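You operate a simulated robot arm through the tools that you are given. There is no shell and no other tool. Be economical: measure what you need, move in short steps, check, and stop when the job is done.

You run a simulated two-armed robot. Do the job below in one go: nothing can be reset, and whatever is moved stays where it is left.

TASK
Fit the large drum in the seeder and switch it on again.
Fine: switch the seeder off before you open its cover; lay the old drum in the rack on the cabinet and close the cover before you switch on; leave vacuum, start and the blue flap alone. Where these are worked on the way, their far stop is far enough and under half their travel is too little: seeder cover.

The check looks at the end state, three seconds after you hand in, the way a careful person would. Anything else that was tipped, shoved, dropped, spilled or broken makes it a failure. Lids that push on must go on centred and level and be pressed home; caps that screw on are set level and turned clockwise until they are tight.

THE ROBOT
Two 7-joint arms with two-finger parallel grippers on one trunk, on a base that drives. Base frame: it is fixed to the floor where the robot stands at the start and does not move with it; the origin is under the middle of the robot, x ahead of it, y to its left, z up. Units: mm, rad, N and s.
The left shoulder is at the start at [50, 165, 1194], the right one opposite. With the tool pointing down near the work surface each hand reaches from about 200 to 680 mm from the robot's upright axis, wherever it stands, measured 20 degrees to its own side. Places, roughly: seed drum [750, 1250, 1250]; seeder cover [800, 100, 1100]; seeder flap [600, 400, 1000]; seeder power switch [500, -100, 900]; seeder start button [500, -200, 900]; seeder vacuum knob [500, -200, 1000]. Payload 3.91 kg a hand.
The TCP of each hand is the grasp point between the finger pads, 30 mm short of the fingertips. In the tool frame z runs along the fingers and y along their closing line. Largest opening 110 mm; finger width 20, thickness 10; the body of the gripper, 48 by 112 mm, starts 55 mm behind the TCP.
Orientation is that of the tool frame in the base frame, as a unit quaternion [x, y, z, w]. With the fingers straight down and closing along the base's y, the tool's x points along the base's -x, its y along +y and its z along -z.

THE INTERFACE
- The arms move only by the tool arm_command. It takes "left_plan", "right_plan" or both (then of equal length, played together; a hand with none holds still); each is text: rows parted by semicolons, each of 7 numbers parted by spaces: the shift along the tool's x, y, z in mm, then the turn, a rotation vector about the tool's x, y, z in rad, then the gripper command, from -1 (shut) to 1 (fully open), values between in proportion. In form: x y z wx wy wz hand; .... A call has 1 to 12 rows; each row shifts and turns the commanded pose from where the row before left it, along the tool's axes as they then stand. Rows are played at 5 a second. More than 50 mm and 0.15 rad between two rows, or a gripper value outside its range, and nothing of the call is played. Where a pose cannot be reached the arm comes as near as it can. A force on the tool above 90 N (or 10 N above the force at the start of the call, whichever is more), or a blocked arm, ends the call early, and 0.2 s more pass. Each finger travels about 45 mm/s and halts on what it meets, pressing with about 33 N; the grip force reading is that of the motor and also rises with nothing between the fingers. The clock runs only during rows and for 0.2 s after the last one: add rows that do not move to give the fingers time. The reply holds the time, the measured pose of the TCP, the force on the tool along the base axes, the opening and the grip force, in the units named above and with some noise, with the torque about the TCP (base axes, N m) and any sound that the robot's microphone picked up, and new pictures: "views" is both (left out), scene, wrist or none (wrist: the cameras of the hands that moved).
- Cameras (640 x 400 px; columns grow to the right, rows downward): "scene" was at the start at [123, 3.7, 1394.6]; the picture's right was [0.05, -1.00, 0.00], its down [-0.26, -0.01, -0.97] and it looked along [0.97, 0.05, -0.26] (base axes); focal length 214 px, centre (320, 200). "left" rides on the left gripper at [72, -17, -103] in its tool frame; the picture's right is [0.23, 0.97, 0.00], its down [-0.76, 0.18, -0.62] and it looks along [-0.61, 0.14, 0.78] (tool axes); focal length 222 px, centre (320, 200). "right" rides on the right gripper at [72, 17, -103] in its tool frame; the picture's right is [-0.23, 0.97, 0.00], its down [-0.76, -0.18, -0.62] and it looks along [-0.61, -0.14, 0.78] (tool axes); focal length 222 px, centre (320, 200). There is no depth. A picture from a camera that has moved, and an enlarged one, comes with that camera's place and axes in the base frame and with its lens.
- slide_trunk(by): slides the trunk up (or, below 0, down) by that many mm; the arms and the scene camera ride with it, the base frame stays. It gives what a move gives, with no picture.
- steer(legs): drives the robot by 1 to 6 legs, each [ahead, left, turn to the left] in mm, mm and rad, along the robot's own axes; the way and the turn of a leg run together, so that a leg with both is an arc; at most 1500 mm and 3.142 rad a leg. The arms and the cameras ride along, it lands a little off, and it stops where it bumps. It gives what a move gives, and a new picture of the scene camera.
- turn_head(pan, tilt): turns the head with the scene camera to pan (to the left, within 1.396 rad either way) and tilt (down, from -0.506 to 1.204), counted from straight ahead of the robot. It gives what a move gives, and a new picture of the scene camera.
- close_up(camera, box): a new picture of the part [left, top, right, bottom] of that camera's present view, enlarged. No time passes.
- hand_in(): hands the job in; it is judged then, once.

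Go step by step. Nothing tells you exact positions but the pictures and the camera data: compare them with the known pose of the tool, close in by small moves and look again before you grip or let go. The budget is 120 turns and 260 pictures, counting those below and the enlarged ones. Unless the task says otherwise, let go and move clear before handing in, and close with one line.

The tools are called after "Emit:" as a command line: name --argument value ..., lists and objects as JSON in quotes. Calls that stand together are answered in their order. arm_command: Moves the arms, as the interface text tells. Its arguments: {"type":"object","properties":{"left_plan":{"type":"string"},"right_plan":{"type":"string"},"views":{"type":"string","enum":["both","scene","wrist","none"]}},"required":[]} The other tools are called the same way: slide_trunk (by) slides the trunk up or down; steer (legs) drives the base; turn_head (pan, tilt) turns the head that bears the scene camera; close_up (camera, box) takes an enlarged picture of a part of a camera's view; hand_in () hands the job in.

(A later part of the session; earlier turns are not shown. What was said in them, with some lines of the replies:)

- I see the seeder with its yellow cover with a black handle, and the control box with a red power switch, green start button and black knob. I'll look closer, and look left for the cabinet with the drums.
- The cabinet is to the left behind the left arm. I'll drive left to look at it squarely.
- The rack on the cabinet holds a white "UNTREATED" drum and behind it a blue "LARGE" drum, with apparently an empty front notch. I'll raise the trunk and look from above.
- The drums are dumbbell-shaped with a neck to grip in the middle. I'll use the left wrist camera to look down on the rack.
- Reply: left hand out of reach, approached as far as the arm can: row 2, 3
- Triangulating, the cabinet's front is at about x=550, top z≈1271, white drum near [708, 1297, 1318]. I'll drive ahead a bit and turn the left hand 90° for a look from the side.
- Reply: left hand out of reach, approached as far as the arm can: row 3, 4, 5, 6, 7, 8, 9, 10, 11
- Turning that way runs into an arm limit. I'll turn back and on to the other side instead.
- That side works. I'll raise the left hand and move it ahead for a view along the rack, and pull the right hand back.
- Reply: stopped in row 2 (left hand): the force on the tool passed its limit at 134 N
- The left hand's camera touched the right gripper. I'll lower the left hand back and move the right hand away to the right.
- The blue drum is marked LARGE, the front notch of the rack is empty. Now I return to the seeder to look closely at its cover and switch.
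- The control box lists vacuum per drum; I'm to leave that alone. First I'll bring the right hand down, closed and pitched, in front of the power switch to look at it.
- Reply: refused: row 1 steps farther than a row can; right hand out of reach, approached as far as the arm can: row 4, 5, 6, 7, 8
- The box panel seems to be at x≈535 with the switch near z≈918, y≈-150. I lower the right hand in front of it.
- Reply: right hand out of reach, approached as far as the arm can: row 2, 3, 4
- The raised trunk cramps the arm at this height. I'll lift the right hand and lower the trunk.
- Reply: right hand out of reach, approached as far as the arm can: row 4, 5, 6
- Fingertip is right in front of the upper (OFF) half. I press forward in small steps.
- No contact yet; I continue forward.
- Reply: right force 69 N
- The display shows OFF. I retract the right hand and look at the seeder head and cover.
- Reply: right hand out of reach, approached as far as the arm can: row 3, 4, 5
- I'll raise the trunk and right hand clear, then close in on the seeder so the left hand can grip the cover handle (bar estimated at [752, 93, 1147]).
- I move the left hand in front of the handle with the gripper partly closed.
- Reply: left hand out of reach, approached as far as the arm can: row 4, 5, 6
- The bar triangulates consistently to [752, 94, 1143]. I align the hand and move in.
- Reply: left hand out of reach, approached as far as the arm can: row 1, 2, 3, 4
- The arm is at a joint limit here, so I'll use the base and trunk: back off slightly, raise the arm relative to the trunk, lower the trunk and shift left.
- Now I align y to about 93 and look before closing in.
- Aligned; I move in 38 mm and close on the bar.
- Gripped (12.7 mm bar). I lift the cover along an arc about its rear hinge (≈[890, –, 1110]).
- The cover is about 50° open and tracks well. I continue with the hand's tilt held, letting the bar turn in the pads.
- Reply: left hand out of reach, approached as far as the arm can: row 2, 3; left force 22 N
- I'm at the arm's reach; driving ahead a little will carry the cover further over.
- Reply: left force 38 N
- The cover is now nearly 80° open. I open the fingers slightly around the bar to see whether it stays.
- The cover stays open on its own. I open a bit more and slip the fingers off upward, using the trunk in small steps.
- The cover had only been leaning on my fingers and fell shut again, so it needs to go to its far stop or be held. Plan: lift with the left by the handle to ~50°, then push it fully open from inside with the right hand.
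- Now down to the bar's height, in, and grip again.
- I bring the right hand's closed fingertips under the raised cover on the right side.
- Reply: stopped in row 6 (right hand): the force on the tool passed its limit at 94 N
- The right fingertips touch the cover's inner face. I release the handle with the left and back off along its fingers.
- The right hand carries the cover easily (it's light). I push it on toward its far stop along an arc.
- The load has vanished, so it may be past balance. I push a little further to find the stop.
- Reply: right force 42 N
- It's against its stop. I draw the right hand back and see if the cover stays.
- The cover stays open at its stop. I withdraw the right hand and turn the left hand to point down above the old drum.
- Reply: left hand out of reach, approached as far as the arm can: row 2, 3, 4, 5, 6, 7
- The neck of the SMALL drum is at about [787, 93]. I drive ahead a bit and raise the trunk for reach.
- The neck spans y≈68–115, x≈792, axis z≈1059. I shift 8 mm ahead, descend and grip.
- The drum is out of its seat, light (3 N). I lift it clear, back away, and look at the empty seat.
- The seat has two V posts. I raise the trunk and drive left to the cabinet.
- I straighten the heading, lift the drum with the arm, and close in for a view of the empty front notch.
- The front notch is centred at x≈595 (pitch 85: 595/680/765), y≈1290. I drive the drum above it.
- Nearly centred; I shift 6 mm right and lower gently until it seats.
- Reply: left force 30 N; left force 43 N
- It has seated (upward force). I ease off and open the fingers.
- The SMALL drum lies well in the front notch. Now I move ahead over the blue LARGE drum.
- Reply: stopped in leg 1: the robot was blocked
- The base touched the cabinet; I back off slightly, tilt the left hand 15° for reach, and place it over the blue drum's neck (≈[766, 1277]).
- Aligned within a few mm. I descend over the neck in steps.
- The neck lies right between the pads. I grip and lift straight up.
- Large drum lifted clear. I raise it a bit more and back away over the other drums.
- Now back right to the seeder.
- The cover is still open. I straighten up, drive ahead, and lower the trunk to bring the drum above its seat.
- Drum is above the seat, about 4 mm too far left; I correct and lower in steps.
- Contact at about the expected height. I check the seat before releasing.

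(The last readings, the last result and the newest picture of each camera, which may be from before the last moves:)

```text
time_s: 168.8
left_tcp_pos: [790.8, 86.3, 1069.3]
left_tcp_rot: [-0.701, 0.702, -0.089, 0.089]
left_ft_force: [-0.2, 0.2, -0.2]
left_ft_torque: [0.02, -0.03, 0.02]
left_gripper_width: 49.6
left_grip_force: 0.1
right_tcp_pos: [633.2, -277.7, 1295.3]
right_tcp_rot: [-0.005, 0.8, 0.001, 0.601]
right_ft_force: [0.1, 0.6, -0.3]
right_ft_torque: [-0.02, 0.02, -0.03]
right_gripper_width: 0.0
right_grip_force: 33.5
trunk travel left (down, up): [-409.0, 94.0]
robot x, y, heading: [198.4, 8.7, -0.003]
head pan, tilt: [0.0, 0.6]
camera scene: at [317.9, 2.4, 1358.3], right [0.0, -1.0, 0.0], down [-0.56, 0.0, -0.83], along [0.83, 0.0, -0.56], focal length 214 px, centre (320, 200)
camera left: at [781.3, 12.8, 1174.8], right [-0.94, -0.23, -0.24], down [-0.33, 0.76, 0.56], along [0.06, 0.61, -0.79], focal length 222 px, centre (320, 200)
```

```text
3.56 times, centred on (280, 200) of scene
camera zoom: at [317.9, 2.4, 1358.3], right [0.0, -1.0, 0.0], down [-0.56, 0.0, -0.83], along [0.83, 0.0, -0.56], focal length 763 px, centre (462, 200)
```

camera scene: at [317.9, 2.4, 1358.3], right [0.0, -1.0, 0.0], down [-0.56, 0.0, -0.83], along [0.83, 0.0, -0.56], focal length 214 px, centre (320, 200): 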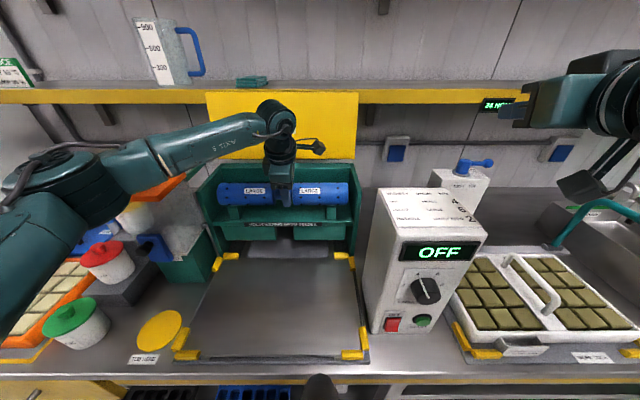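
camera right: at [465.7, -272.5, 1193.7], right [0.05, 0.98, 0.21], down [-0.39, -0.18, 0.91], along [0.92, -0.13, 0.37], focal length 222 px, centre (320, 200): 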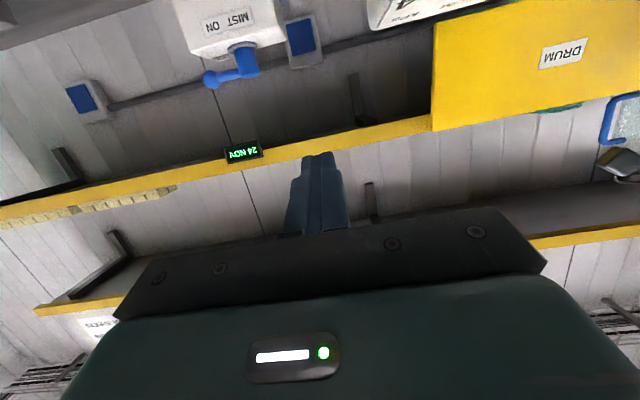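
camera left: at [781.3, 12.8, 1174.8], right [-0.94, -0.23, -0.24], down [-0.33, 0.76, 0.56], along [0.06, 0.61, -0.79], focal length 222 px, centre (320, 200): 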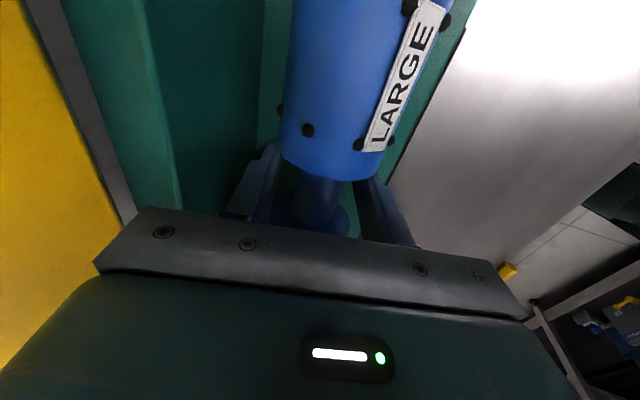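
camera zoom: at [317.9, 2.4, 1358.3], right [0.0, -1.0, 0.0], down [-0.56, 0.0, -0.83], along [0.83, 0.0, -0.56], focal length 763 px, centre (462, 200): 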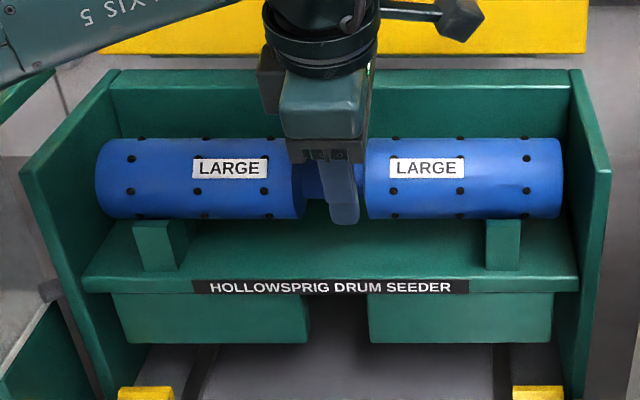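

The drum sits level on both posts. I lift the empty hand clear.

Emit:
arm_command --left_plan "0 -4 -15 0 0 0 -0.1;0 -6.5 -24 0 0 0 -0.1;0 -8 -30 0 0 0 -0.1;0 -8 -30 0 0 0 -0.1;0 0 -35 0 0 0 -0.1;0 0 -40 0 0 0 -0.27;0 0 -40 0 0 0 -0.27;0 0 0 0 0 0 -0.27" --views "both"

Emit:
close_up --camera "scene" --box '[190, 150, 370, 250]'

```text
time_s: 170.6
left_tcp_pos: [764.0, 85.5, 1282.8]
left_tcp_rot: [0.701, -0.701, 0.089, -0.089]
left_ft_force: [0.5, -1.0, -0.3]
left_ft_torque: [0.01, 0.0, 0.01]
left_gripper_width: 40.5
left_grip_force: 0.1
right_tcp_pos: [635.0, -278.1, 1293.1]
right_tcp_rot: [-0.004, 0.8, 0.0, 0.6]
right_ft_force: [1.2, 0.2, -0.2]
right_ft_torque: [0.0, -0.02, 0.0]
right_gripper_width: 0.2
right_grip_force: 33.4
trunk travel left (down, up): [-409.0, 94.0]
robot x, y, heading: [200.2, 5.1, -0.007]
head pan, tilt: [0.0, 0.6]
camera scene: at [318.5, 2.6, 1358.2], right [0.0, -1.0, 0.0], down [-0.57, 0.0, -0.82], along [0.82, 0.0, -0.57], focal length 214 px, centre (320, 200)
camera left: at [754.2, 11.5, 1388.5], right [-0.94, -0.23, -0.24], down [-0.33, 0.76, 0.56], along [0.06, 0.61, -0.79], focal length 222 px, centre (320, 200)
```

scene: 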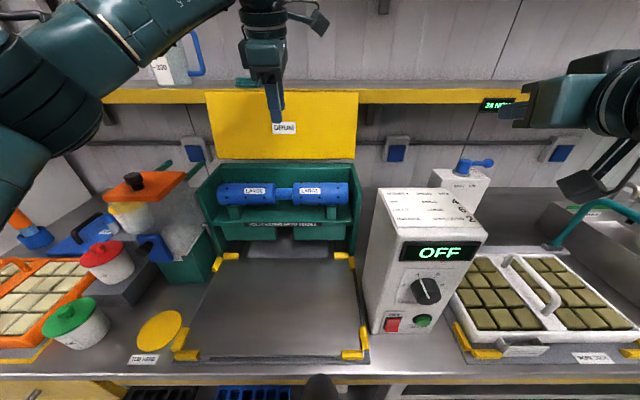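
left: 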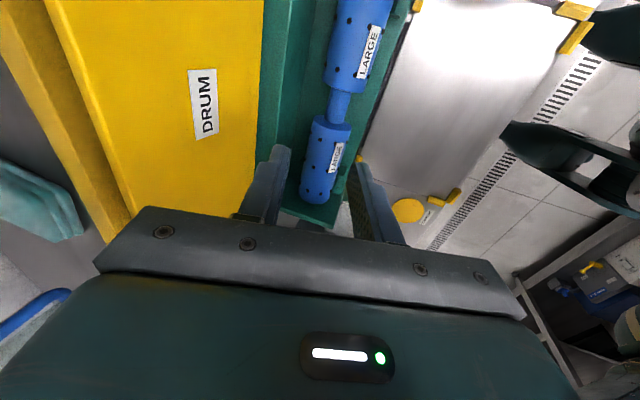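

```text
3.56 times, centred on (280, 200) of scene
camera zoom: at [318.5, 2.6, 1358.2], right [0.0, -1.0, 0.0], down [-0.57, 0.0, -0.82], along [0.82, 0.0, -0.57], focal length 763 px, centre (462, 200)
```

zoom: 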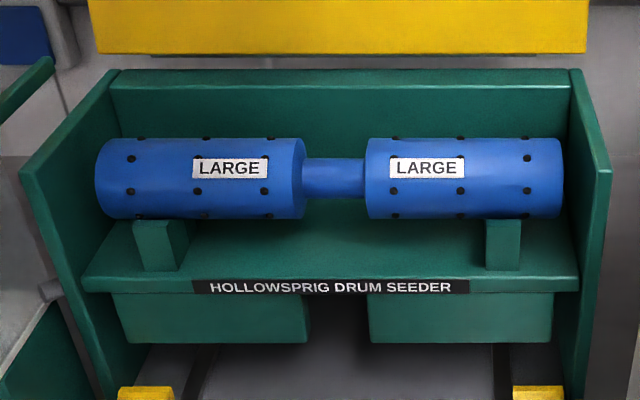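

The LARGE drum is seated. Next the cover must be closed gently; I look closely at its upper edge and the shelf.

Emit:
close_up --camera "left" --box '[0, 0, 300, 230]'

Emit:
close_up --camera "scene" --box '[190, 70, 390, 180]'

```text
1.74 times, centred on (150, 115) of left
camera zoom: at [754.2, 11.5, 1388.5], right [-0.94, -0.23, -0.24], down [-0.33, 0.76, 0.56], along [0.06, 0.61, -0.79], focal length 386 px, centre (616, 348)
```

zoom: 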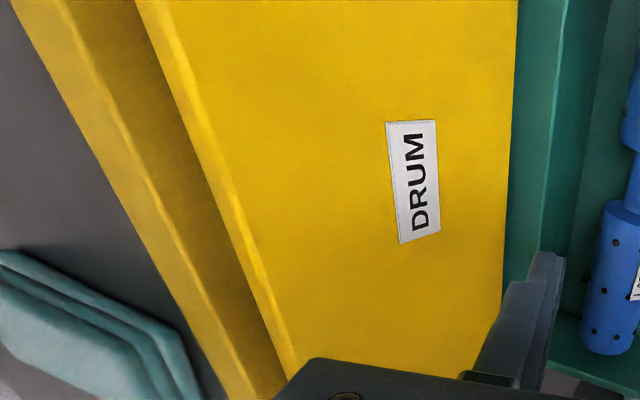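

```text
3.20 times, centred on (290, 125) of scene
camera zoom: at [318.5, 2.6, 1358.2], right [0.0, -1.0, 0.0], down [-0.57, 0.0, -0.82], along [0.82, 0.0, -0.57], focal length 686 px, centre (416, 440)
```

zoom: 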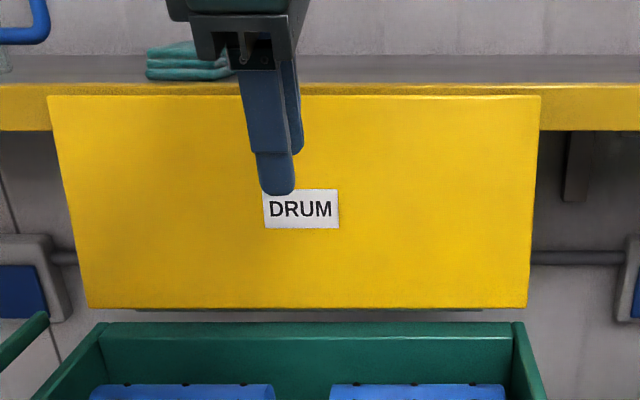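

There's no room behind the cover's top edge, so I'll drag the edge forward by friction with the left fingertips, with the right hand waiting in front to catch the cover. First the right hand.

Emit:
arm_command --right_plan "0 43 0 0 0 0 -1;0 43 0 0 0 0 -1;0 43 0 0 0 0 -1;0 43 0 0 0 0 -1;0 41 0 0 0 0 -1;-12.8 0 44.5 0 0 0 -1;-12.8 0 44.5 0 0 0 -1;-12.8 0 44.5 0 0 0 -1;-12.8 0 44.5 0 0 0 -1;28 0 8 0 0 0 -1;28 0 8 0 0 0 -1;0 0 0 0 0 0 -1" --left_plan "0 0 0 0 0 0 -1;0 0 0 0 0 0 -1;0 0 0 0.1 0 0 -1;0 0 0 0.1 0 0 -1;0 0 0 0.1 0 0 -1;0 0 0 0.1 0 0 -1;0 0 0 0.1 0 0 -1;0 0 0 0.1 0 0 -1;0 0 0 0 0 0 -1;0 0 0 0 0 0 -1;0 0 0 0 0 0 -1;0 0 0 0 0 0 -1" --views "both"

```text
time_s: 173.2
left_tcp_pos: [761.1, 86.5, 1283.2]
left_tcp_rot: [0.644, -0.644, 0.292, -0.292]
left_ft_force: [0.6, 0.1, 0.6]
left_ft_torque: [-0.01, 0.0, 0.03]
left_gripper_width: 0.1
left_grip_force: 33.6
right_tcp_pos: [817.3, -64.6, 1233.8]
right_tcp_rot: [-0.004, 0.8, 0.0, 0.599]
right_ft_force: [0.5, -0.2, 0.1]
right_ft_torque: [0.06, 0.02, 0.0]
right_gripper_width: 0.0
right_grip_force: 33.0
trunk travel left (down, up): [-409.0, 94.0]
robot x, y, heading: [201.8, 3.6, -0.005]
head pan, tilt: [0.0, 0.6]
camera scene: at [317.9, 2.4, 1358.3], right [0.0, -1.0, 0.0], down [-0.56, 0.0, -0.83], along [0.83, 0.0, -0.56], focal length 214 px, centre (320, 200)
camera right: at [699.0, -47.6, 1192.9], right [0.06, 0.98, 0.21], down [-0.38, -0.18, 0.91], along [0.92, -0.13, 0.36], focal length 222 px, centre (320, 200)
camera left: at [696.0, 13.1, 1365.3], right [-0.64, -0.23, -0.73], down [-0.59, 0.76, 0.28], along [0.5, 0.61, -0.62], focal length 222 px, centre (320, 200)
```

scene: 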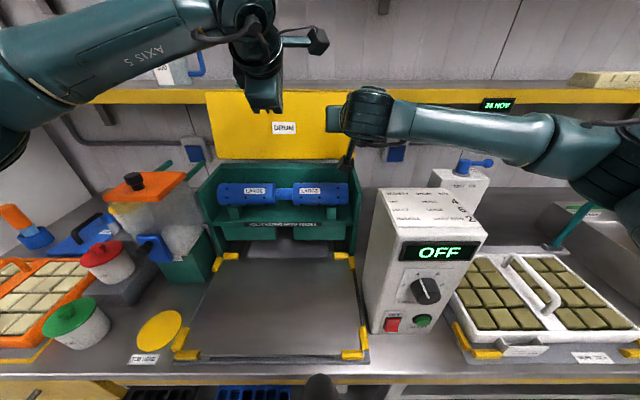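
right: 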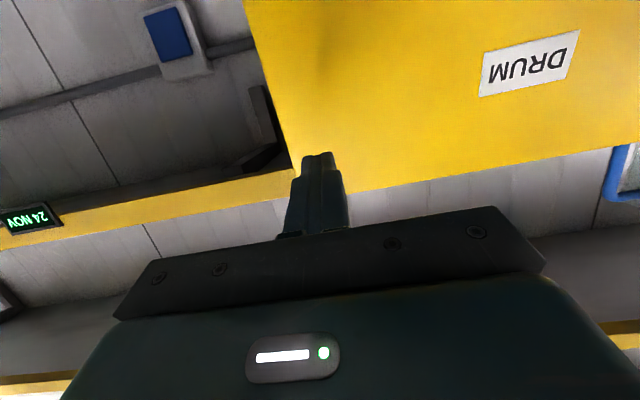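
left: 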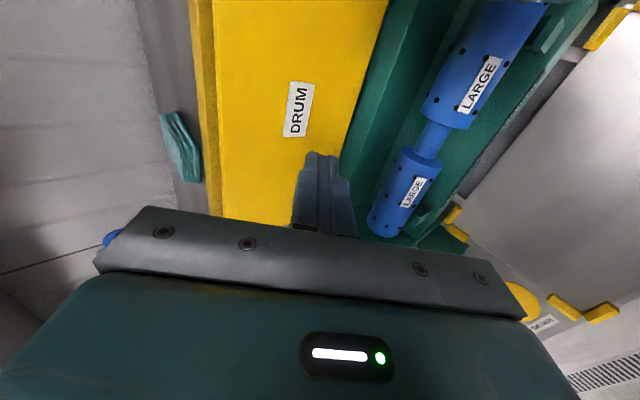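

Emit:
arm_command --left_plan "0 -27.8 -24.4 0 0 0 -1;0 -26.6 30.3 0 0 0 -1;0 -26.6 30.3 0 0 0 -1;0 -26.6 30.3 0 0 0 -1;0 0 0 0 0 0 -1" --views "both"

Emit:
close_up --camera "left" --box '[150, 50, 450, 237]'

Emit:
close_up --camera "scene" --box '[190, 40, 390, 165]'

```text
time_s: 174.4
left_tcp_pos: [882.0, 83.8, 1321.5]
left_tcp_rot: [0.644, -0.643, 0.293, -0.293]
left_ft_force: [0.1, 0.8, -0.8]
left_ft_torque: [-0.01, 0.03, -0.02]
left_gripper_width: 0.1
left_grip_force: 33.3
right_tcp_pos: [816.6, -64.2, 1234.7]
right_tcp_rot: [-0.004, 0.8, 0.0, 0.6]
right_ft_force: [0.2, -0.9, 1.0]
right_ft_torque: [-0.02, 0.02, -0.01]
right_gripper_width: 0.0
right_grip_force: 32.6
trunk travel left (down, up): [-409.0, 94.0]
robot x, y, heading: [199.4, 2.5, -0.004]
head pan, tilt: [0.0, 0.6]
camera scene: at [317.6, 2.8, 1358.4], right [0.0, -1.0, 0.0], down [-0.56, 0.0, -0.83], along [0.83, 0.0, -0.56], focal length 214 px, centre (320, 200)
camera left: at [815.2, 11.6, 1403.6], right [-0.64, -0.23, -0.73], down [-0.59, 0.76, 0.28], along [0.5, 0.61, -0.62], focal length 222 px, centre (320, 200)
```

scene: 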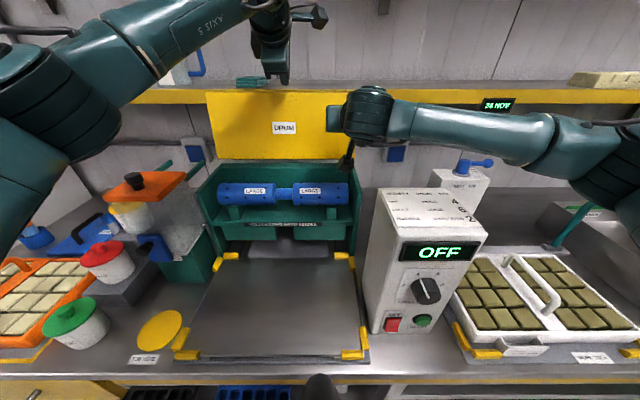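
left: 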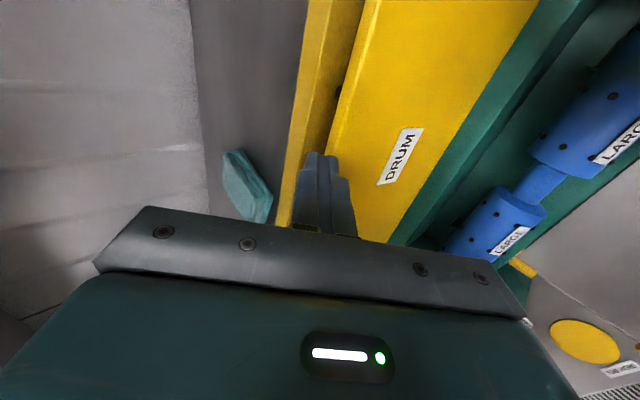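

```text
2.13 times, centred on (300, 144) of left
camera zoom: at [815.2, 11.6, 1403.6], right [-0.64, -0.23, -0.73], down [-0.59, 0.76, 0.28], along [0.5, 0.61, -0.62], focal length 474 px, centre (363, 320)
```

zoom: 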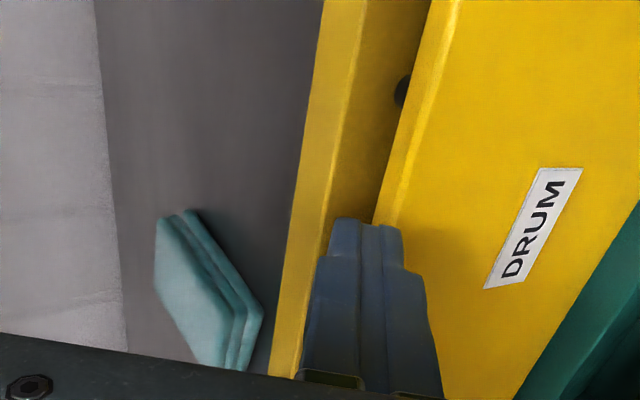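

```text
3.20 times, centred on (290, 102) of scene
camera zoom: at [317.6, 2.8, 1358.4], right [0.0, -1.0, 0.0], down [-0.56, 0.0, -0.83], along [0.83, 0.0, -0.56], focal length 686 px, centre (416, 512)
```

zoom: 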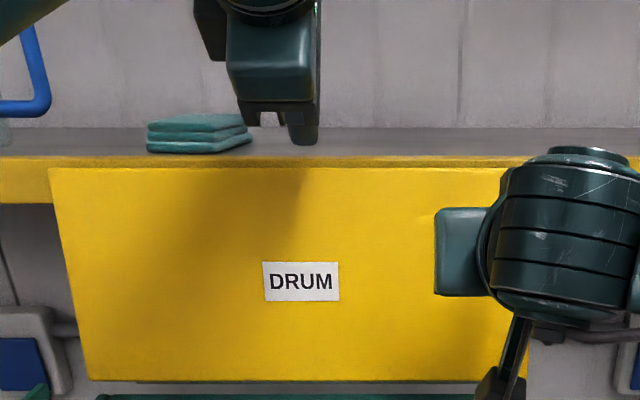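

There is a gap behind the cover of roughly 20–30 mm. I bring the closed fingertips onto the top edge and feel for contact.

Emit:
arm_command --left_plan "0 -1.6 15.5 0 0 0 -1;0 -1.6 15.5 0 0 0 -1;0 2.3 2 0 0 0 -1;0 0 0 0 0 0 -1" --views "wrist"

Emit:
close_up --camera "left" --box '[200, 50, 440, 237]'

```text
time_s: 175.4
left_tcp_pos: [908.3, 86.6, 1304.7]
left_tcp_rot: [0.643, -0.643, 0.295, -0.294]
left_ft_force: [2.4, 0.3, 12.7]
left_ft_torque: [0.02, -0.3, 0.03]
left_gripper_width: 0.1
left_grip_force: 33.0
right_tcp_pos: [817.2, -64.4, 1234.8]
right_tcp_rot: [-0.005, 0.8, 0.001, 0.6]
right_ft_force: [-0.2, 0.3, 0.2]
right_ft_torque: [0.01, 0.0, 0.01]
right_gripper_width: 0.0
right_grip_force: 32.9
trunk travel left (down, up): [-409.0, 94.0]
robot x, y, heading: [197.4, 4.3, -0.007]
head pan, tilt: [0.0, 0.6]
camera left: at [840.5, 12.7, 1384.5], right [-0.64, -0.23, -0.74], down [-0.59, 0.76, 0.27], along [0.5, 0.61, -0.62], focal length 222 px, centre (320, 200)
```

left: 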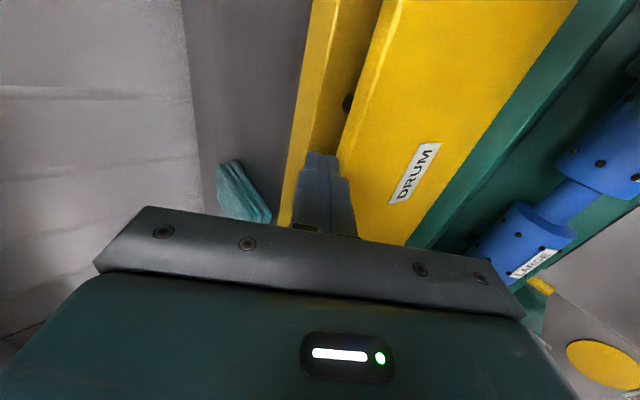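

```text
2.14 times, centred on (320, 144) of left
camera zoom: at [840.5, 12.7, 1384.5], right [-0.64, -0.23, -0.74], down [-0.59, 0.76, 0.27], along [0.5, 0.61, -0.62], focal length 475 px, centre (320, 321)
```

zoom: 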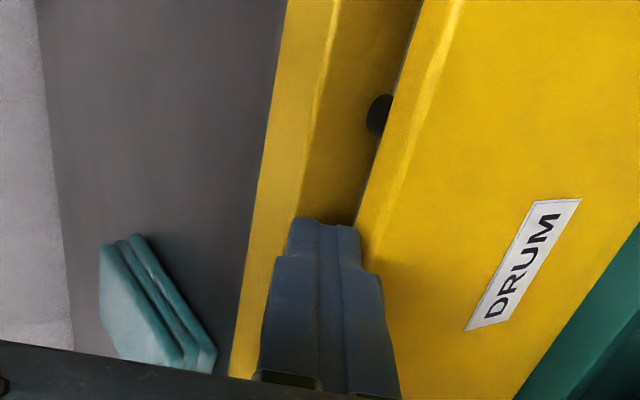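

Contact with about 13 N. I drag toward the robot with slight pressure.

Emit:
arm_command --left_plan "0 7.35 -6.9 0 0 0 -1;0 7.35 -6.9 0 0 0 -1;0 7.35 -6.9 0 0 0 -1;0 7.35 -6.9 0 0 0 -1;0 0 0 0 0 0 -1" --views "both"

```text
time_s: 176.6
left_tcp_pos: [863.5, 86.1, 1304.6]
left_tcp_rot: [0.643, -0.642, 0.297, -0.295]
left_ft_force: [-4.6, 0.7, 30.3]
left_ft_torque: [0.02, -0.39, 0.01]
left_gripper_width: 0.0
left_grip_force: 33.6
right_tcp_pos: [812.8, -64.5, 1236.3]
right_tcp_rot: [-0.003, 0.799, -0.001, 0.602]
right_ft_force: [-0.3, 1.1, -0.2]
right_ft_torque: [0.01, 0.0, -0.01]
right_gripper_width: 0.0
right_grip_force: 32.5
trunk travel left (down, up): [-409.0, 94.0]
robot x, y, heading: [199.3, 1.0, -0.004]
head pan, tilt: [0.0, 0.6]
camera scene: at [313.9, 2.1, 1358.8], right [0.0, -1.0, 0.0], down [-0.56, 0.0, -0.83], along [0.83, 0.0, -0.56], focal length 214 px, centre (320, 200)
camera left: at [796.1, 13.0, 1385.2], right [-0.63, -0.23, -0.74], down [-0.59, 0.76, 0.27], along [0.5, 0.6, -0.62], focal length 222 px, centre (320, 200)
```

scene: 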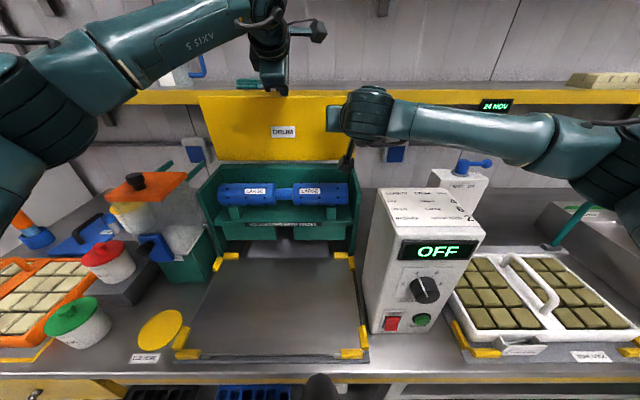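
left: 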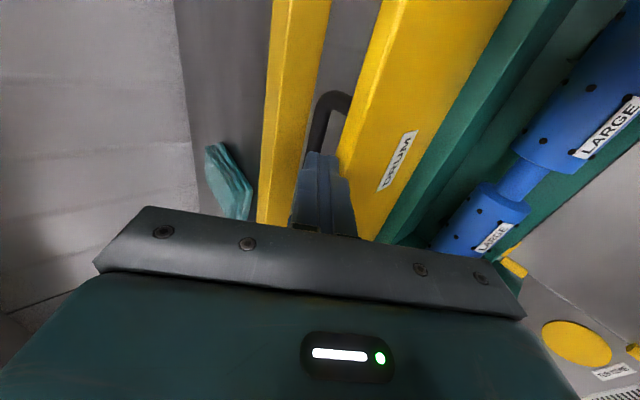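

The cover follows nicely. I drag further until it leans on the right fingers, then lift the left hand away.

Emit:
arm_command --left_plan "0 6.6 -7.5 0 0 0 -1;0 6.6 -7.5 0 0 0 -1;0 6.6 -7.5 0 0 0 -1;0 -15 -13 0 0 0 -1;0 -22 -20 0 0 0 -1;0 0 0 0 0 0 -1" --views "both"

```text
time_s: 178.0
left_tcp_pos: [838.4, 87.2, 1345.3]
left_tcp_rot: [-0.644, 0.644, -0.291, 0.292]
left_ft_force: [0.3, -0.1, 0.2]
left_ft_torque: [0.01, -0.01, 0.0]
left_gripper_width: 0.1
left_grip_force: 33.0
right_tcp_pos: [817.0, -63.9, 1234.2]
right_tcp_rot: [-0.004, 0.799, 0.0, 0.601]
right_ft_force: [0.2, -0.1, 0.3]
right_ft_torque: [-0.02, -0.02, 0.02]
right_gripper_width: 0.0
right_grip_force: 33.6
trunk travel left (down, up): [-409.0, 94.0]
robot x, y, heading: [201.6, 1.2, -0.005]
head pan, tilt: [0.0, 0.6]
camera scene: at [318.1, 2.5, 1358.2], right [0.0, -1.0, 0.0], down [-0.56, 0.0, -0.83], along [0.83, 0.0, -0.56], focal length 214 px, centre (320, 200)
camera left: at [771.8, 13.8, 1427.1], right [-0.64, -0.23, -0.73], down [-0.59, 0.76, 0.28], along [0.49, 0.61, -0.62], focal length 222 px, centre (320, 200)
```

scene: 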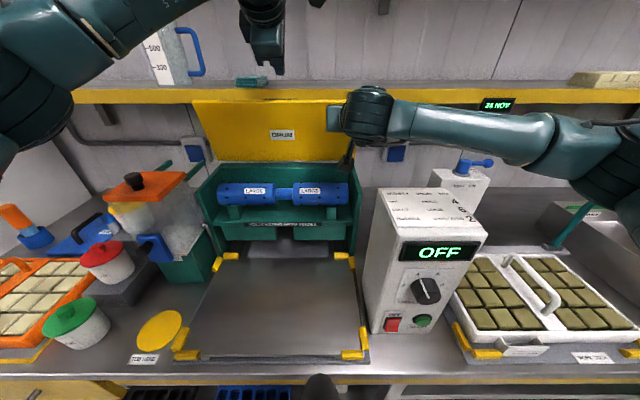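
left: 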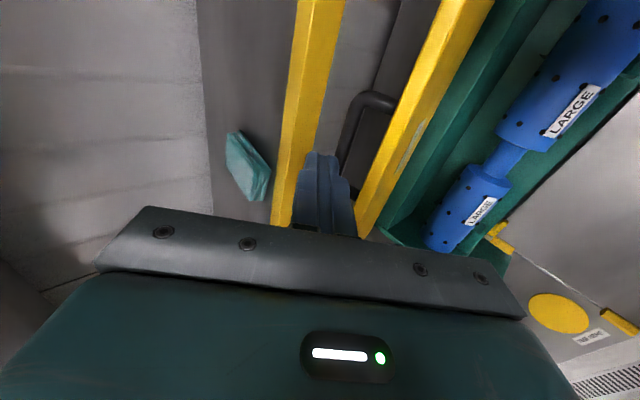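

The cover leans on the right hand. I lower it gently with the right hand along the arc, and move the left away.

Emit:
arm_command --left_plan "0 20 -20 0 0 0 -1;0 20 -20 0 0 0 -1;0 20 -20 0 0 0 -1;0 0 0 0 0 0 -1;0 0 0 0 0 0 -1;0 0 0 0 0 0 -1" --right_plan "12.1 0 -13.2 0 0 0 -1;16.2 0 -13 0 0 0 -1;17.4 0 -9.6 0 0 0 -1;0 0 0 0 0 0 -1;0 0 0 0 0 0 -1;0 0 0 0 0 0 -1" --views "both"

```text
time_s: 179.4
left_tcp_pos: [753.2, 88.2, 1339.9]
left_tcp_rot: [0.644, -0.644, 0.294, -0.292]
left_ft_force: [1.1, 0.3, -0.1]
left_ft_torque: [-0.01, 0.0, 0.01]
left_gripper_width: 0.0
left_grip_force: 32.8
right_tcp_pos: [769.7, -64.9, 1200.7]
right_tcp_rot: [-0.004, 0.8, 0.0, 0.599]
right_ft_force: [-2.4, 0.5, -1.9]
right_ft_torque: [0.03, 0.05, 0.04]
right_gripper_width: 0.0
right_grip_force: 33.0
trunk travel left (down, up): [-409.0, 94.0]
robot x, y, heading: [197.8, 4.4, -0.002]
head pan, tilt: [0.0, 0.6]
camera scene: at [317.9, 2.5, 1358.3], right [0.0, -1.0, 0.0], down [-0.56, 0.0, -0.83], along [0.83, 0.0, -0.56], focal length 214 px, centre (320, 200)
camera right: at [652.0, -48.5, 1159.8], right [0.06, 0.98, 0.21], down [-0.38, -0.18, 0.91], along [0.92, -0.13, 0.36], focal length 222 px, centre (320, 200)
camera left: at [686.5, 13.9, 1422.0], right [-0.64, -0.23, -0.73], down [-0.59, 0.76, 0.28], along [0.5, 0.61, -0.62], focal length 222 px, centre (320, 200)
```

scene: 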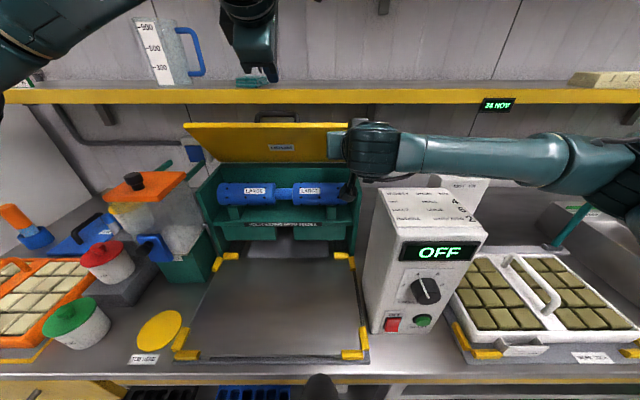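
right: 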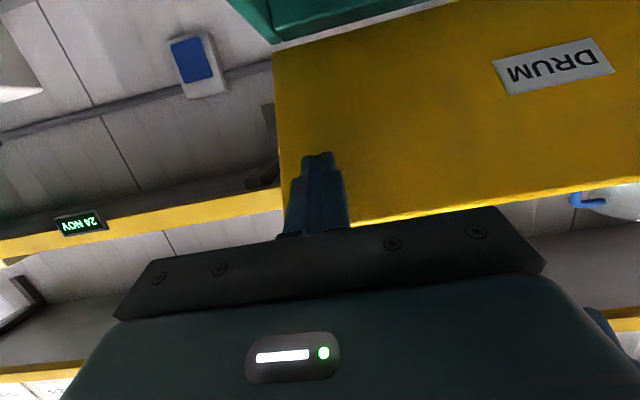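
left: 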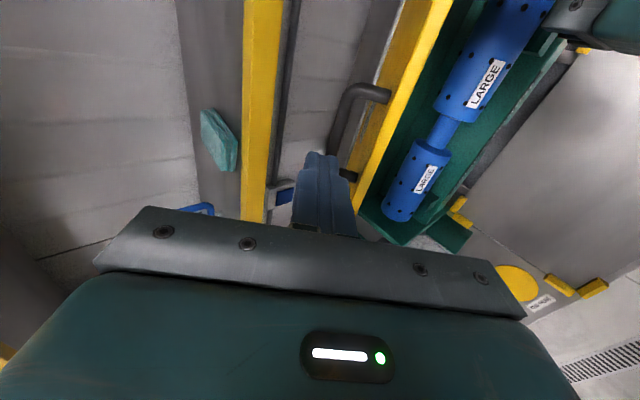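

Works well. I shift the right hand 30 mm left to stay clear of the control box, and lower the cover further.

Emit:
arm_command --right_plan "0 17 0 0 0 0 -1;0 18 0 0 0 0 -1;17 0 -10.2 0 0 0 -1;17 0 -10.2 0 0 0 -1;14.5 0 -5.2 0 0 0 -1;14.5 0 -5.2 0 0 0 -1;0 0 0 0 0 0 -1;0 0 0 0 0 0 -1" --views "both"

```text
time_s: 181.2
left_tcp_pos: [754.2, 87.2, 1340.7]
left_tcp_rot: [-0.643, 0.644, -0.293, 0.292]
left_ft_force: [-0.3, 0.4, -0.7]
left_ft_torque: [-0.01, -0.02, 0.0]
left_gripper_width: 0.0
left_grip_force: 32.8
right_tcp_pos: [722.7, -31.4, 1148.2]
right_tcp_rot: [-0.003, 0.8, -0.001, 0.6]
right_ft_force: [0.1, 0.4, -3.2]
right_ft_torque: [0.01, 0.1, -0.03]
right_gripper_width: 0.1
right_grip_force: 32.9
trunk travel left (down, up): [-409.0, 94.0]
robot x, y, heading: [199.5, 2.2, 0.002]
head pan, tilt: [0.0, 0.6]
camera scene: at [318.4, 2.3, 1358.2], right [0.0, -1.0, 0.0], down [-0.57, 0.0, -0.82], along [0.82, 0.0, -0.57], focal length 214 px, centre (320, 200)
camera right: at [603.8, -15.0, 1107.5], right [0.06, 0.98, 0.21], down [-0.38, -0.18, 0.91], along [0.92, -0.13, 0.36], focal length 222 px, centre (320, 200)
```

scene: 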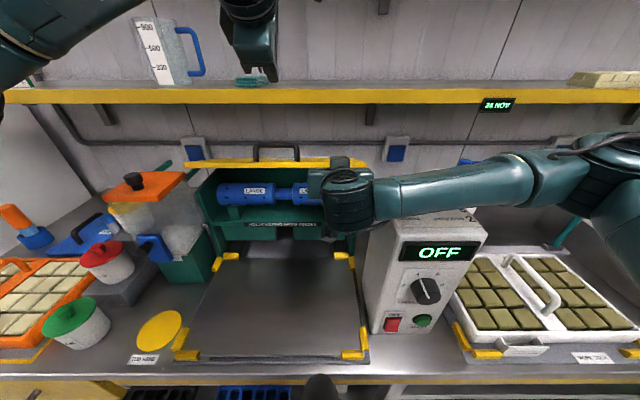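
right: 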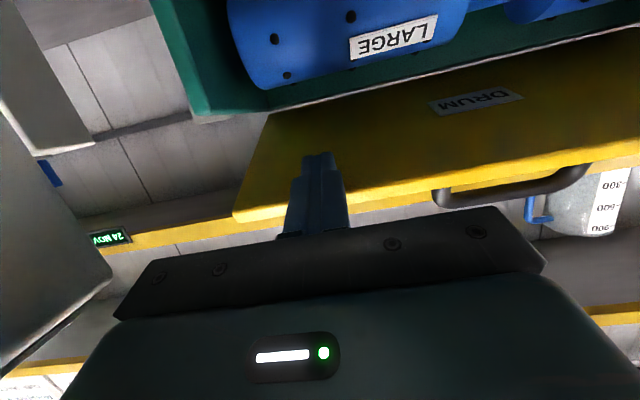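

The cover is nearly down, resting on the finger. I pull the right hand out so it closes.

Emit:
arm_command --right_plan "3 0 -9.6 0 0 0 -1;3 0 -14 0 0 0 -1;4 0 -19 0 0 0 -1;5 0 -28 0 0 0 -1;0 0 -35 0 0 0 -1;0 0 0 0 0 0 -1" --views "both"

Emit:
close_up --camera "scene" --box '[180, 120, 380, 260]'

```text
time_s: 182.6
left_tcp_pos: [752.6, 87.5, 1339.3]
left_tcp_rot: [0.644, -0.643, 0.293, -0.293]
left_ft_force: [0.7, -0.5, -0.3]
left_ft_torque: [0.02, 0.0, 0.03]
left_gripper_width: 0.1
left_grip_force: 33.4
right_tcp_pos: [616.0, -31.8, 1165.3]
right_tcp_rot: [-0.004, 0.799, 0.0, 0.601]
right_ft_force: [0.4, -0.3, 0.4]
right_ft_torque: [-0.01, 0.0, 0.01]
right_gripper_width: 0.2
right_grip_force: 33.5
trunk travel left (down, up): [-409.0, 94.0]
robot x, y, heading: [199.6, -0.1, -0.001]
head pan, tilt: [0.0, 0.6]
camera scene: at [318.4, 2.2, 1358.2], right [0.0, -1.0, 0.0], down [-0.57, 0.0, -0.82], along [0.82, 0.0, -0.57], focal length 214 px, centre (320, 200)
camera right: at [497.0, -15.9, 1124.2], right [0.06, 0.98, 0.21], down [-0.38, -0.18, 0.91], along [0.92, -0.13, 0.36], focal length 222 px, centre (320, 200)
```

scene: 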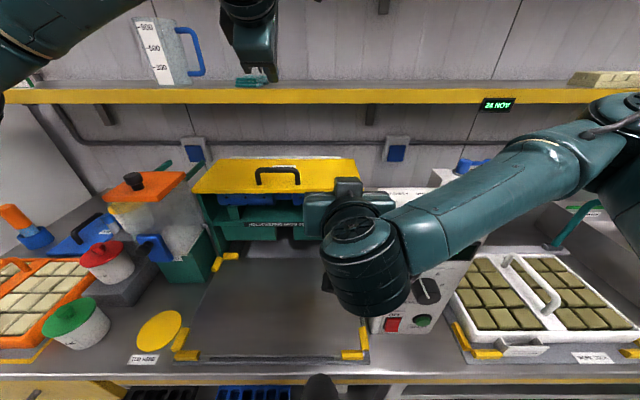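
right: 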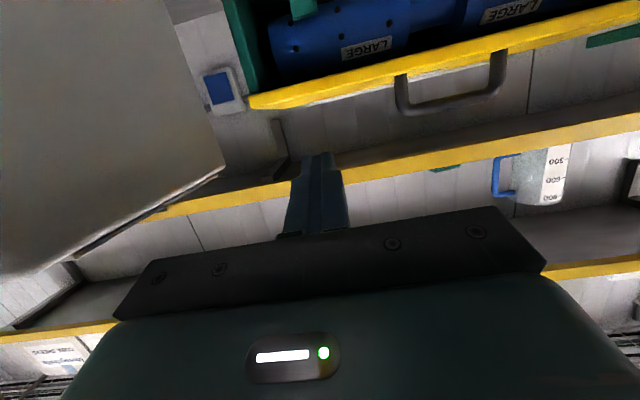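

```text
2.86 times, centred on (280, 190) of scene
camera zoom: at [318.4, 2.2, 1358.2], right [0.0, -1.0, 0.0], down [-0.57, 0.0, -0.82], along [0.82, 0.0, -0.57], focal length 613 px, centre (434, 229)
```

zoom: 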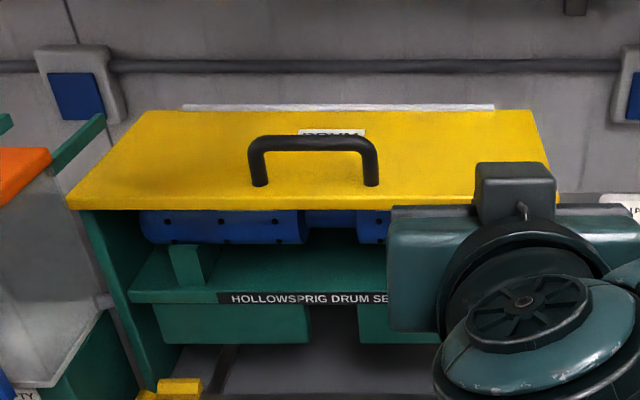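

The cover is down. I back off and check it, then go for the power switch.

Emit:
steer --legs '[[-200, 0, 0]]'

Emit:
close_up --camera "scene" --box '[180, 90, 420, 270]'

```text
time_s: 184.2
left_tcp_pos: [551.5, 89.2, 1341.3]
left_tcp_rot: [0.645, -0.643, 0.291, -0.294]
left_ft_force: [-1.3, 0.4, 0.7]
left_ft_torque: [-0.03, 0.01, 0.0]
left_gripper_width: 0.0
left_grip_force: 33.0
right_tcp_pos: [414.5, -31.6, 1164.4]
right_tcp_rot: [-0.005, 0.8, 0.001, 0.601]
right_ft_force: [-0.5, -0.4, -0.2]
right_ft_torque: [-0.01, -0.02, 0.03]
right_gripper_width: 0.3
right_grip_force: 32.6
trunk travel left (down, up): [-409.0, 94.0]
robot x, y, heading: [-0.3, 3.8, 0.0]
head pan, tilt: [0.0, 0.6]
camera scene: at [116.2, 3.1, 1358.4], right [0.0, -1.0, 0.0], down [-0.56, 0.0, -0.83], along [0.83, 0.0, -0.56], focal length 214 px, centre (320, 200)
```

scene: 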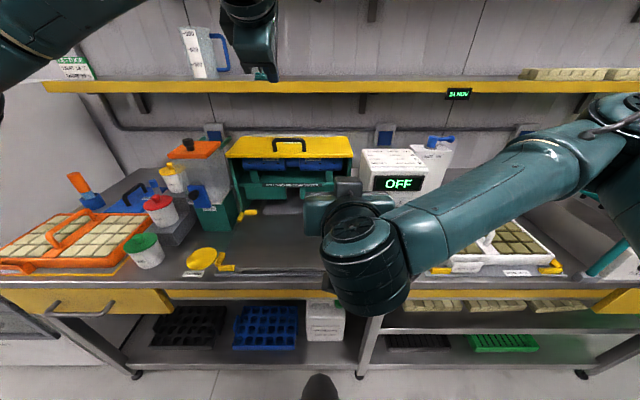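

```text
2.22 times, centred on (300, 180) of scene
camera zoom: at [116.2, 3.1, 1358.4], right [0.0, -1.0, 0.0], down [-0.56, 0.0, -0.83], along [0.83, 0.0, -0.56], focal length 477 px, centre (364, 244)
```

zoom: 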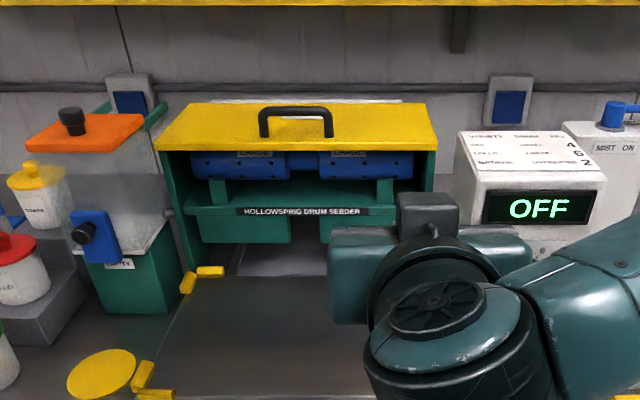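

The cover is closed over the drum. Now the right hand goes in front of the switch for the lower (ON) half.

Emit:
arm_command --right_plan "0 -37 0 0 0.122 0 -1;0 -37 0 0 0.122 0 -1;0 -36 0 0 0 0 -1;0 0 0 0 0 0 -1" --views "none"

Emit:
slide_trunk --by -140

Emit:
arm_command --right_plan "20 0 11 0 0 0 -1;20 0 11 0 0 0 -1;20 0 12 0 0 0 -1;0 0 0 0 0 0 -1" --views "both"

```text
time_s: 185.2
left_tcp_pos: [552.0, 90.2, 1339.8]
left_tcp_rot: [0.646, -0.643, 0.292, -0.292]
left_ft_force: [-0.4, 0.5, 0.4]
left_ft_torque: [-0.01, 0.02, 0.02]
left_gripper_width: 0.0
left_grip_force: 33.0
right_tcp_pos: [414.2, -141.4, 1164.0]
right_tcp_rot: [-0.006, 0.867, 0.0, 0.498]
right_ft_force: [0.0, 0.2, 0.5]
right_ft_torque: [-0.03, -0.03, -0.02]
right_gripper_width: 0.1
right_grip_force: 32.9
trunk travel left (down, up): [-409.0, 94.0]
robot x, y, heading: [3.6, 4.6, 0.002]
head pan, tilt: [0.0, 0.6]
```

```text
time_s: 186.9
left_tcp_pos: [552.4, 90.0, 1201.2]
left_tcp_rot: [0.645, -0.643, 0.292, -0.293]
left_ft_force: [0.1, 0.6, 0.2]
left_ft_torque: [0.0, 0.01, 0.01]
left_gripper_width: 0.0
left_grip_force: 32.9
right_tcp_pos: [414.7, -140.8, 1025.4]
right_tcp_rot: [-0.005, 0.867, -0.001, 0.499]
right_ft_force: [0.2, -0.7, 0.6]
right_ft_torque: [-0.01, -0.02, -0.01]
right_gripper_width: 0.0
right_grip_force: 33.3
trunk travel left (down, up): [-269.0, 234.0]
robot x, y, heading: [-4.0, 5.0, 0.002]
head pan, tilt: [0.0, 0.6]
```

```text
time_s: 187.9
left_tcp_pos: [552.2, 89.2, 1200.7]
left_tcp_rot: [0.645, -0.643, 0.292, -0.293]
left_ft_force: [-0.2, -0.6, -0.4]
left_ft_torque: [0.02, -0.02, -0.01]
left_gripper_width: 0.0
left_grip_force: 33.2
right_tcp_pos: [423.5, -137.2, 956.1]
right_tcp_rot: [-0.006, 0.867, 0.001, 0.498]
right_ft_force: [-0.3, 0.0, 0.3]
right_ft_torque: [0.02, -0.01, 0.0]
right_gripper_width: 0.1
right_grip_force: 33.2
right hand out of reach, approached as far as the arm can: row 1, 2
trunk travel left (down, up): [-269.0, 234.0]
robot x, y, heading: [-3.0, 3.5, -0.002]
head pan, tilt: [0.0, 0.6]
camera scene: at [116.9, 3.1, 1218.3], right [0.0, -1.0, 0.0], down [-0.56, 0.0, -0.83], along [0.83, 0.0, -0.56], focal length 214 px, centre (320, 200)
camera right: at [298.0, -120.8, 946.0], right [0.11, 0.98, 0.19], down [-0.15, -0.17, 0.97], along [0.98, -0.13, 0.13], focal length 222 px, centre (320, 200)
```

scene: 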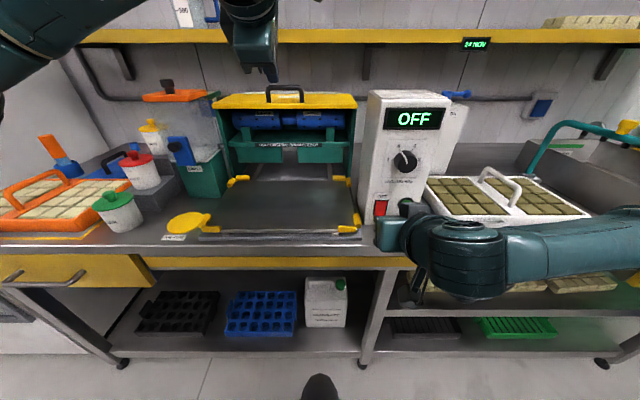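
right: 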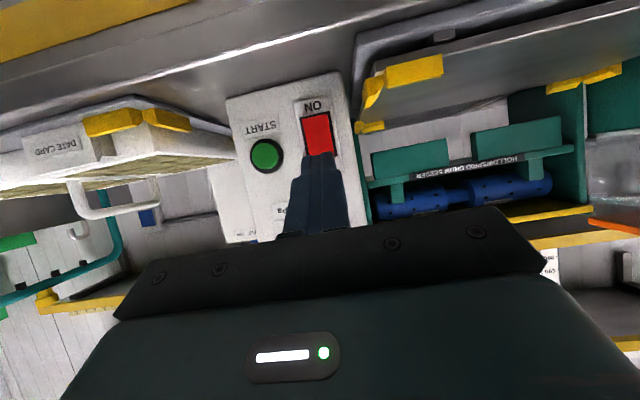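

Emit:
arm_command --right_plan "12.5 -1 33 0 0 0 -1;12.5 -1 33 0 0 0 -1;0 0 0 0 0 0 -1" --views "wrist"

```text
time_s: 188.7
left_tcp_pos: [551.9, 89.0, 1200.3]
left_tcp_rot: [0.645, -0.642, 0.293, -0.294]
left_ft_force: [-0.3, 0.4, 0.4]
left_ft_torque: [0.02, -0.01, 0.01]
left_gripper_width: 0.0
left_grip_force: 33.2
right_tcp_pos: [466.1, -137.8, 899.8]
right_tcp_rot: [-0.006, 0.867, 0.0, 0.499]
right_ft_force: [0.0, -0.8, -0.2]
right_ft_torque: [0.01, 0.01, 0.01]
right_gripper_width: 0.0
right_grip_force: 33.5
trunk travel left (down, up): [-269.0, 234.0]
robot x, y, heading: [0.3, 4.0, 0.003]
head pan, tilt: [0.0, 0.6]
camera right: at [340.7, -122.4, 890.8], right [0.1, 0.98, 0.19], down [-0.15, -0.17, 0.97], along [0.98, -0.13, 0.13], focal length 222 px, centre (320, 200)
```

right: 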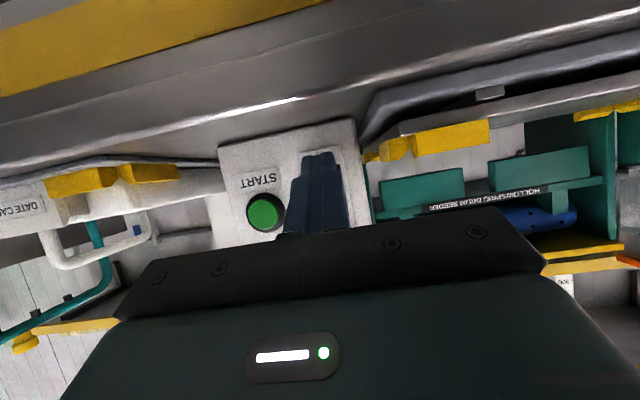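

The finger is a bit low; I raise 7 mm to hit the lower half of the rocker and press.

Emit:
arm_command --right_plan "-6.1 0 -3.5 0 0 0 -1;-5 0 8.66 0 0 0 -1;-2.5 0 4.33 0 0 0 -1;-2.5 0 4.33 0 0 0 -1;-2.5 0 4.33 0 0 0 -1;-2.5 0 4.33 0 0 0 -1" --views "scene"

```text
time_s: 190.1
left_tcp_pos: [551.3, 89.0, 1199.2]
left_tcp_rot: [0.645, -0.643, 0.292, -0.293]
left_ft_force: [-0.1, -0.3, -0.4]
left_ft_torque: [0.01, 0.04, 0.01]
left_gripper_width: 0.0
left_grip_force: 32.5
right_tcp_pos: [496.4, -140.7, 908.0]
right_tcp_rot: [-0.005, 0.867, 0.001, 0.497]
right_ft_force: [-2.9, 0.2, -1.8]
right_ft_torque: [-0.02, 0.1, -0.04]
right_gripper_width: 0.0
right_grip_force: 33.0
trunk travel left (down, up): [-269.0, 234.0]
robot x, y, heading: [1.2, 6.0, 0.003]
head pan, tilt: [0.0, 0.6]
camera scene: at [116.7, 2.9, 1218.3], right [0.0, -1.0, 0.0], down [-0.56, 0.0, -0.83], along [0.83, 0.0, -0.56], focal length 214 px, centre (320, 200)
```

scene: 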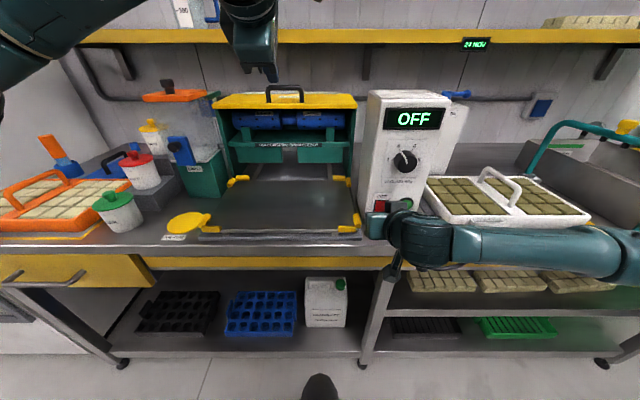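

Just touching (3 N). A few more millimetres.

Emit:
arm_command --right_plan "-2.5 0 4.33 0 0 0 -1;-2.5 0 4.33 0 0 0 -1;-2 0 3.5 0 0 0 -1" --views "scene"

```text
time_s: 191.1
left_tcp_pos: [547.2, 86.3, 1202.3]
left_tcp_rot: [0.644, -0.642, 0.295, -0.293]
left_ft_force: [0.3, 0.1, -0.1]
left_ft_torque: [0.01, -0.01, -0.02]
left_gripper_width: 0.0
left_grip_force: 32.4
right_tcp_pos: [498.4, -138.2, 905.8]
right_tcp_rot: [-0.01, 0.871, 0.001, 0.491]
right_ft_force: [-30.9, -3.8, 9.2]
right_ft_torque: [-0.14, -0.04, -0.16]
right_gripper_width: 0.4
right_grip_force: 33.4
trunk travel left (down, up): [-269.0, 234.0]
robot x, y, heading: [-0.6, 1.8, -0.003]
head pan, tilt: [0.0, 0.6]
stopped in row 3 (right hand): the force on the tool passed its limit at 91 N (the readings are from after the stop); the commanded pose is now the measured one
camera scene: at [111.6, 2.2, 1218.9], right [0.0, -1.0, 0.0], down [-0.56, 0.0, -0.83], along [0.83, 0.0, -0.56], focal length 214 px, centre (320, 200)
```

scene: 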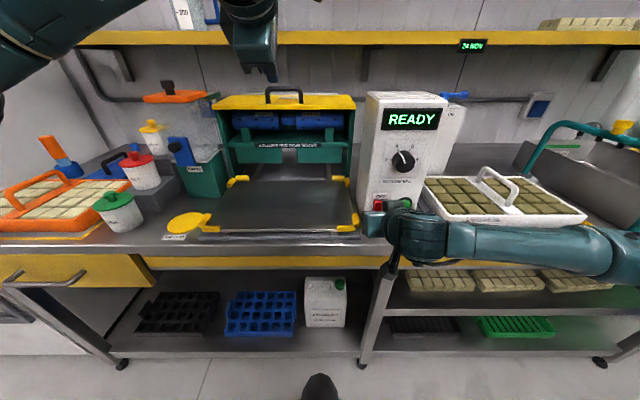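

The display shows READY. I retract the right hand and do a last check.

Emit:
arm_command --right_plan "10 0 -17.3 0 0 0 -1;12 0 -21 0 0 0 -1;10 0 -17.3 0 0 0 -1;0 0 0 0 0 0 -1" --views "none"

Emit:
steer --legs '[[-150, 0, 0]]'

Emit:
close_up --camera "scene" --box '[180, 80, 460, 255]'

```text
time_s: 192.1
left_tcp_pos: [551.2, 86.8, 1200.8]
left_tcp_rot: [0.644, -0.643, 0.292, -0.293]
left_ft_force: [0.0, -0.2, 0.0]
left_ft_torque: [0.01, 0.0, -0.01]
left_gripper_width: 0.0
left_grip_force: 32.9
right_tcp_pos: [439.8, -139.5, 906.7]
right_tcp_rot: [-0.007, 0.871, 0.0, 0.491]
right_ft_force: [0.0, -0.5, 1.0]
right_ft_torque: [0.01, 0.02, -0.02]
right_gripper_width: 0.0
right_grip_force: 33.2
trunk travel left (down, up): [-269.0, 234.0]
robot x, y, heading: [-0.2, 6.6, -0.003]
head pan, tilt: [0.0, 0.6]
```

```text
time_s: 193.5
left_tcp_pos: [402.3, 87.6, 1200.0]
left_tcp_rot: [0.645, -0.643, 0.293, -0.293]
left_ft_force: [0.1, 0.7, 0.6]
left_ft_torque: [-0.02, -0.01, -0.03]
left_gripper_width: 0.2
left_grip_force: 33.3
right_tcp_pos: [291.0, -140.3, 906.0]
right_tcp_rot: [-0.008, 0.872, 0.0, 0.49]
right_ft_force: [-0.3, 1.0, -0.6]
right_ft_torque: [-0.01, 0.01, -0.03]
right_gripper_width: 0.0
right_grip_force: 32.7
trunk travel left (down, up): [-269.0, 234.0]
robot x, y, heading: [-147.4, 8.4, -0.003]
head pan, tilt: [0.0, 0.6]
camera scene: at [-33.5, 2.9, 1218.4], right [0.0, -1.0, 0.0], down [-0.56, 0.0, -0.83], along [0.83, 0.0, -0.56], focal length 214 px, centre (320, 200)
```

scene: 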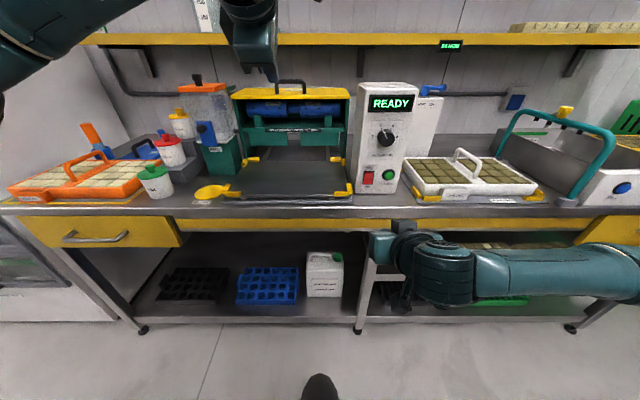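

```text
2.29 times, centred on (320, 168) of scene
camera zoom: at [-33.5, 2.9, 1218.4], right [0.0, -1.0, 0.0], down [-0.56, 0.0, -0.83], along [0.83, 0.0, -0.56], focal length 490 px, centre (320, 274)
```

zoom: 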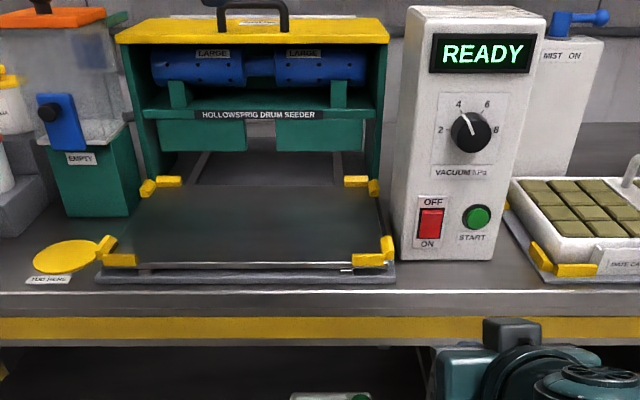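

The cover is closed over the LARGE drum, the display reads READY, the vacuum knob and flap have not moved, and both hands are clear. I'm handing in.

Emit:
hand_in

```text
The job is handed in.
```

The large drum is fitted in the seeder, the old small drum is in the front notch of the cabinet rack, the cover is closed, and the seeder is switched on and showing READY. While I was opening the cover the first time, it slipped off my fingers and fell shut with the old drum still in, with no damage that I could see.
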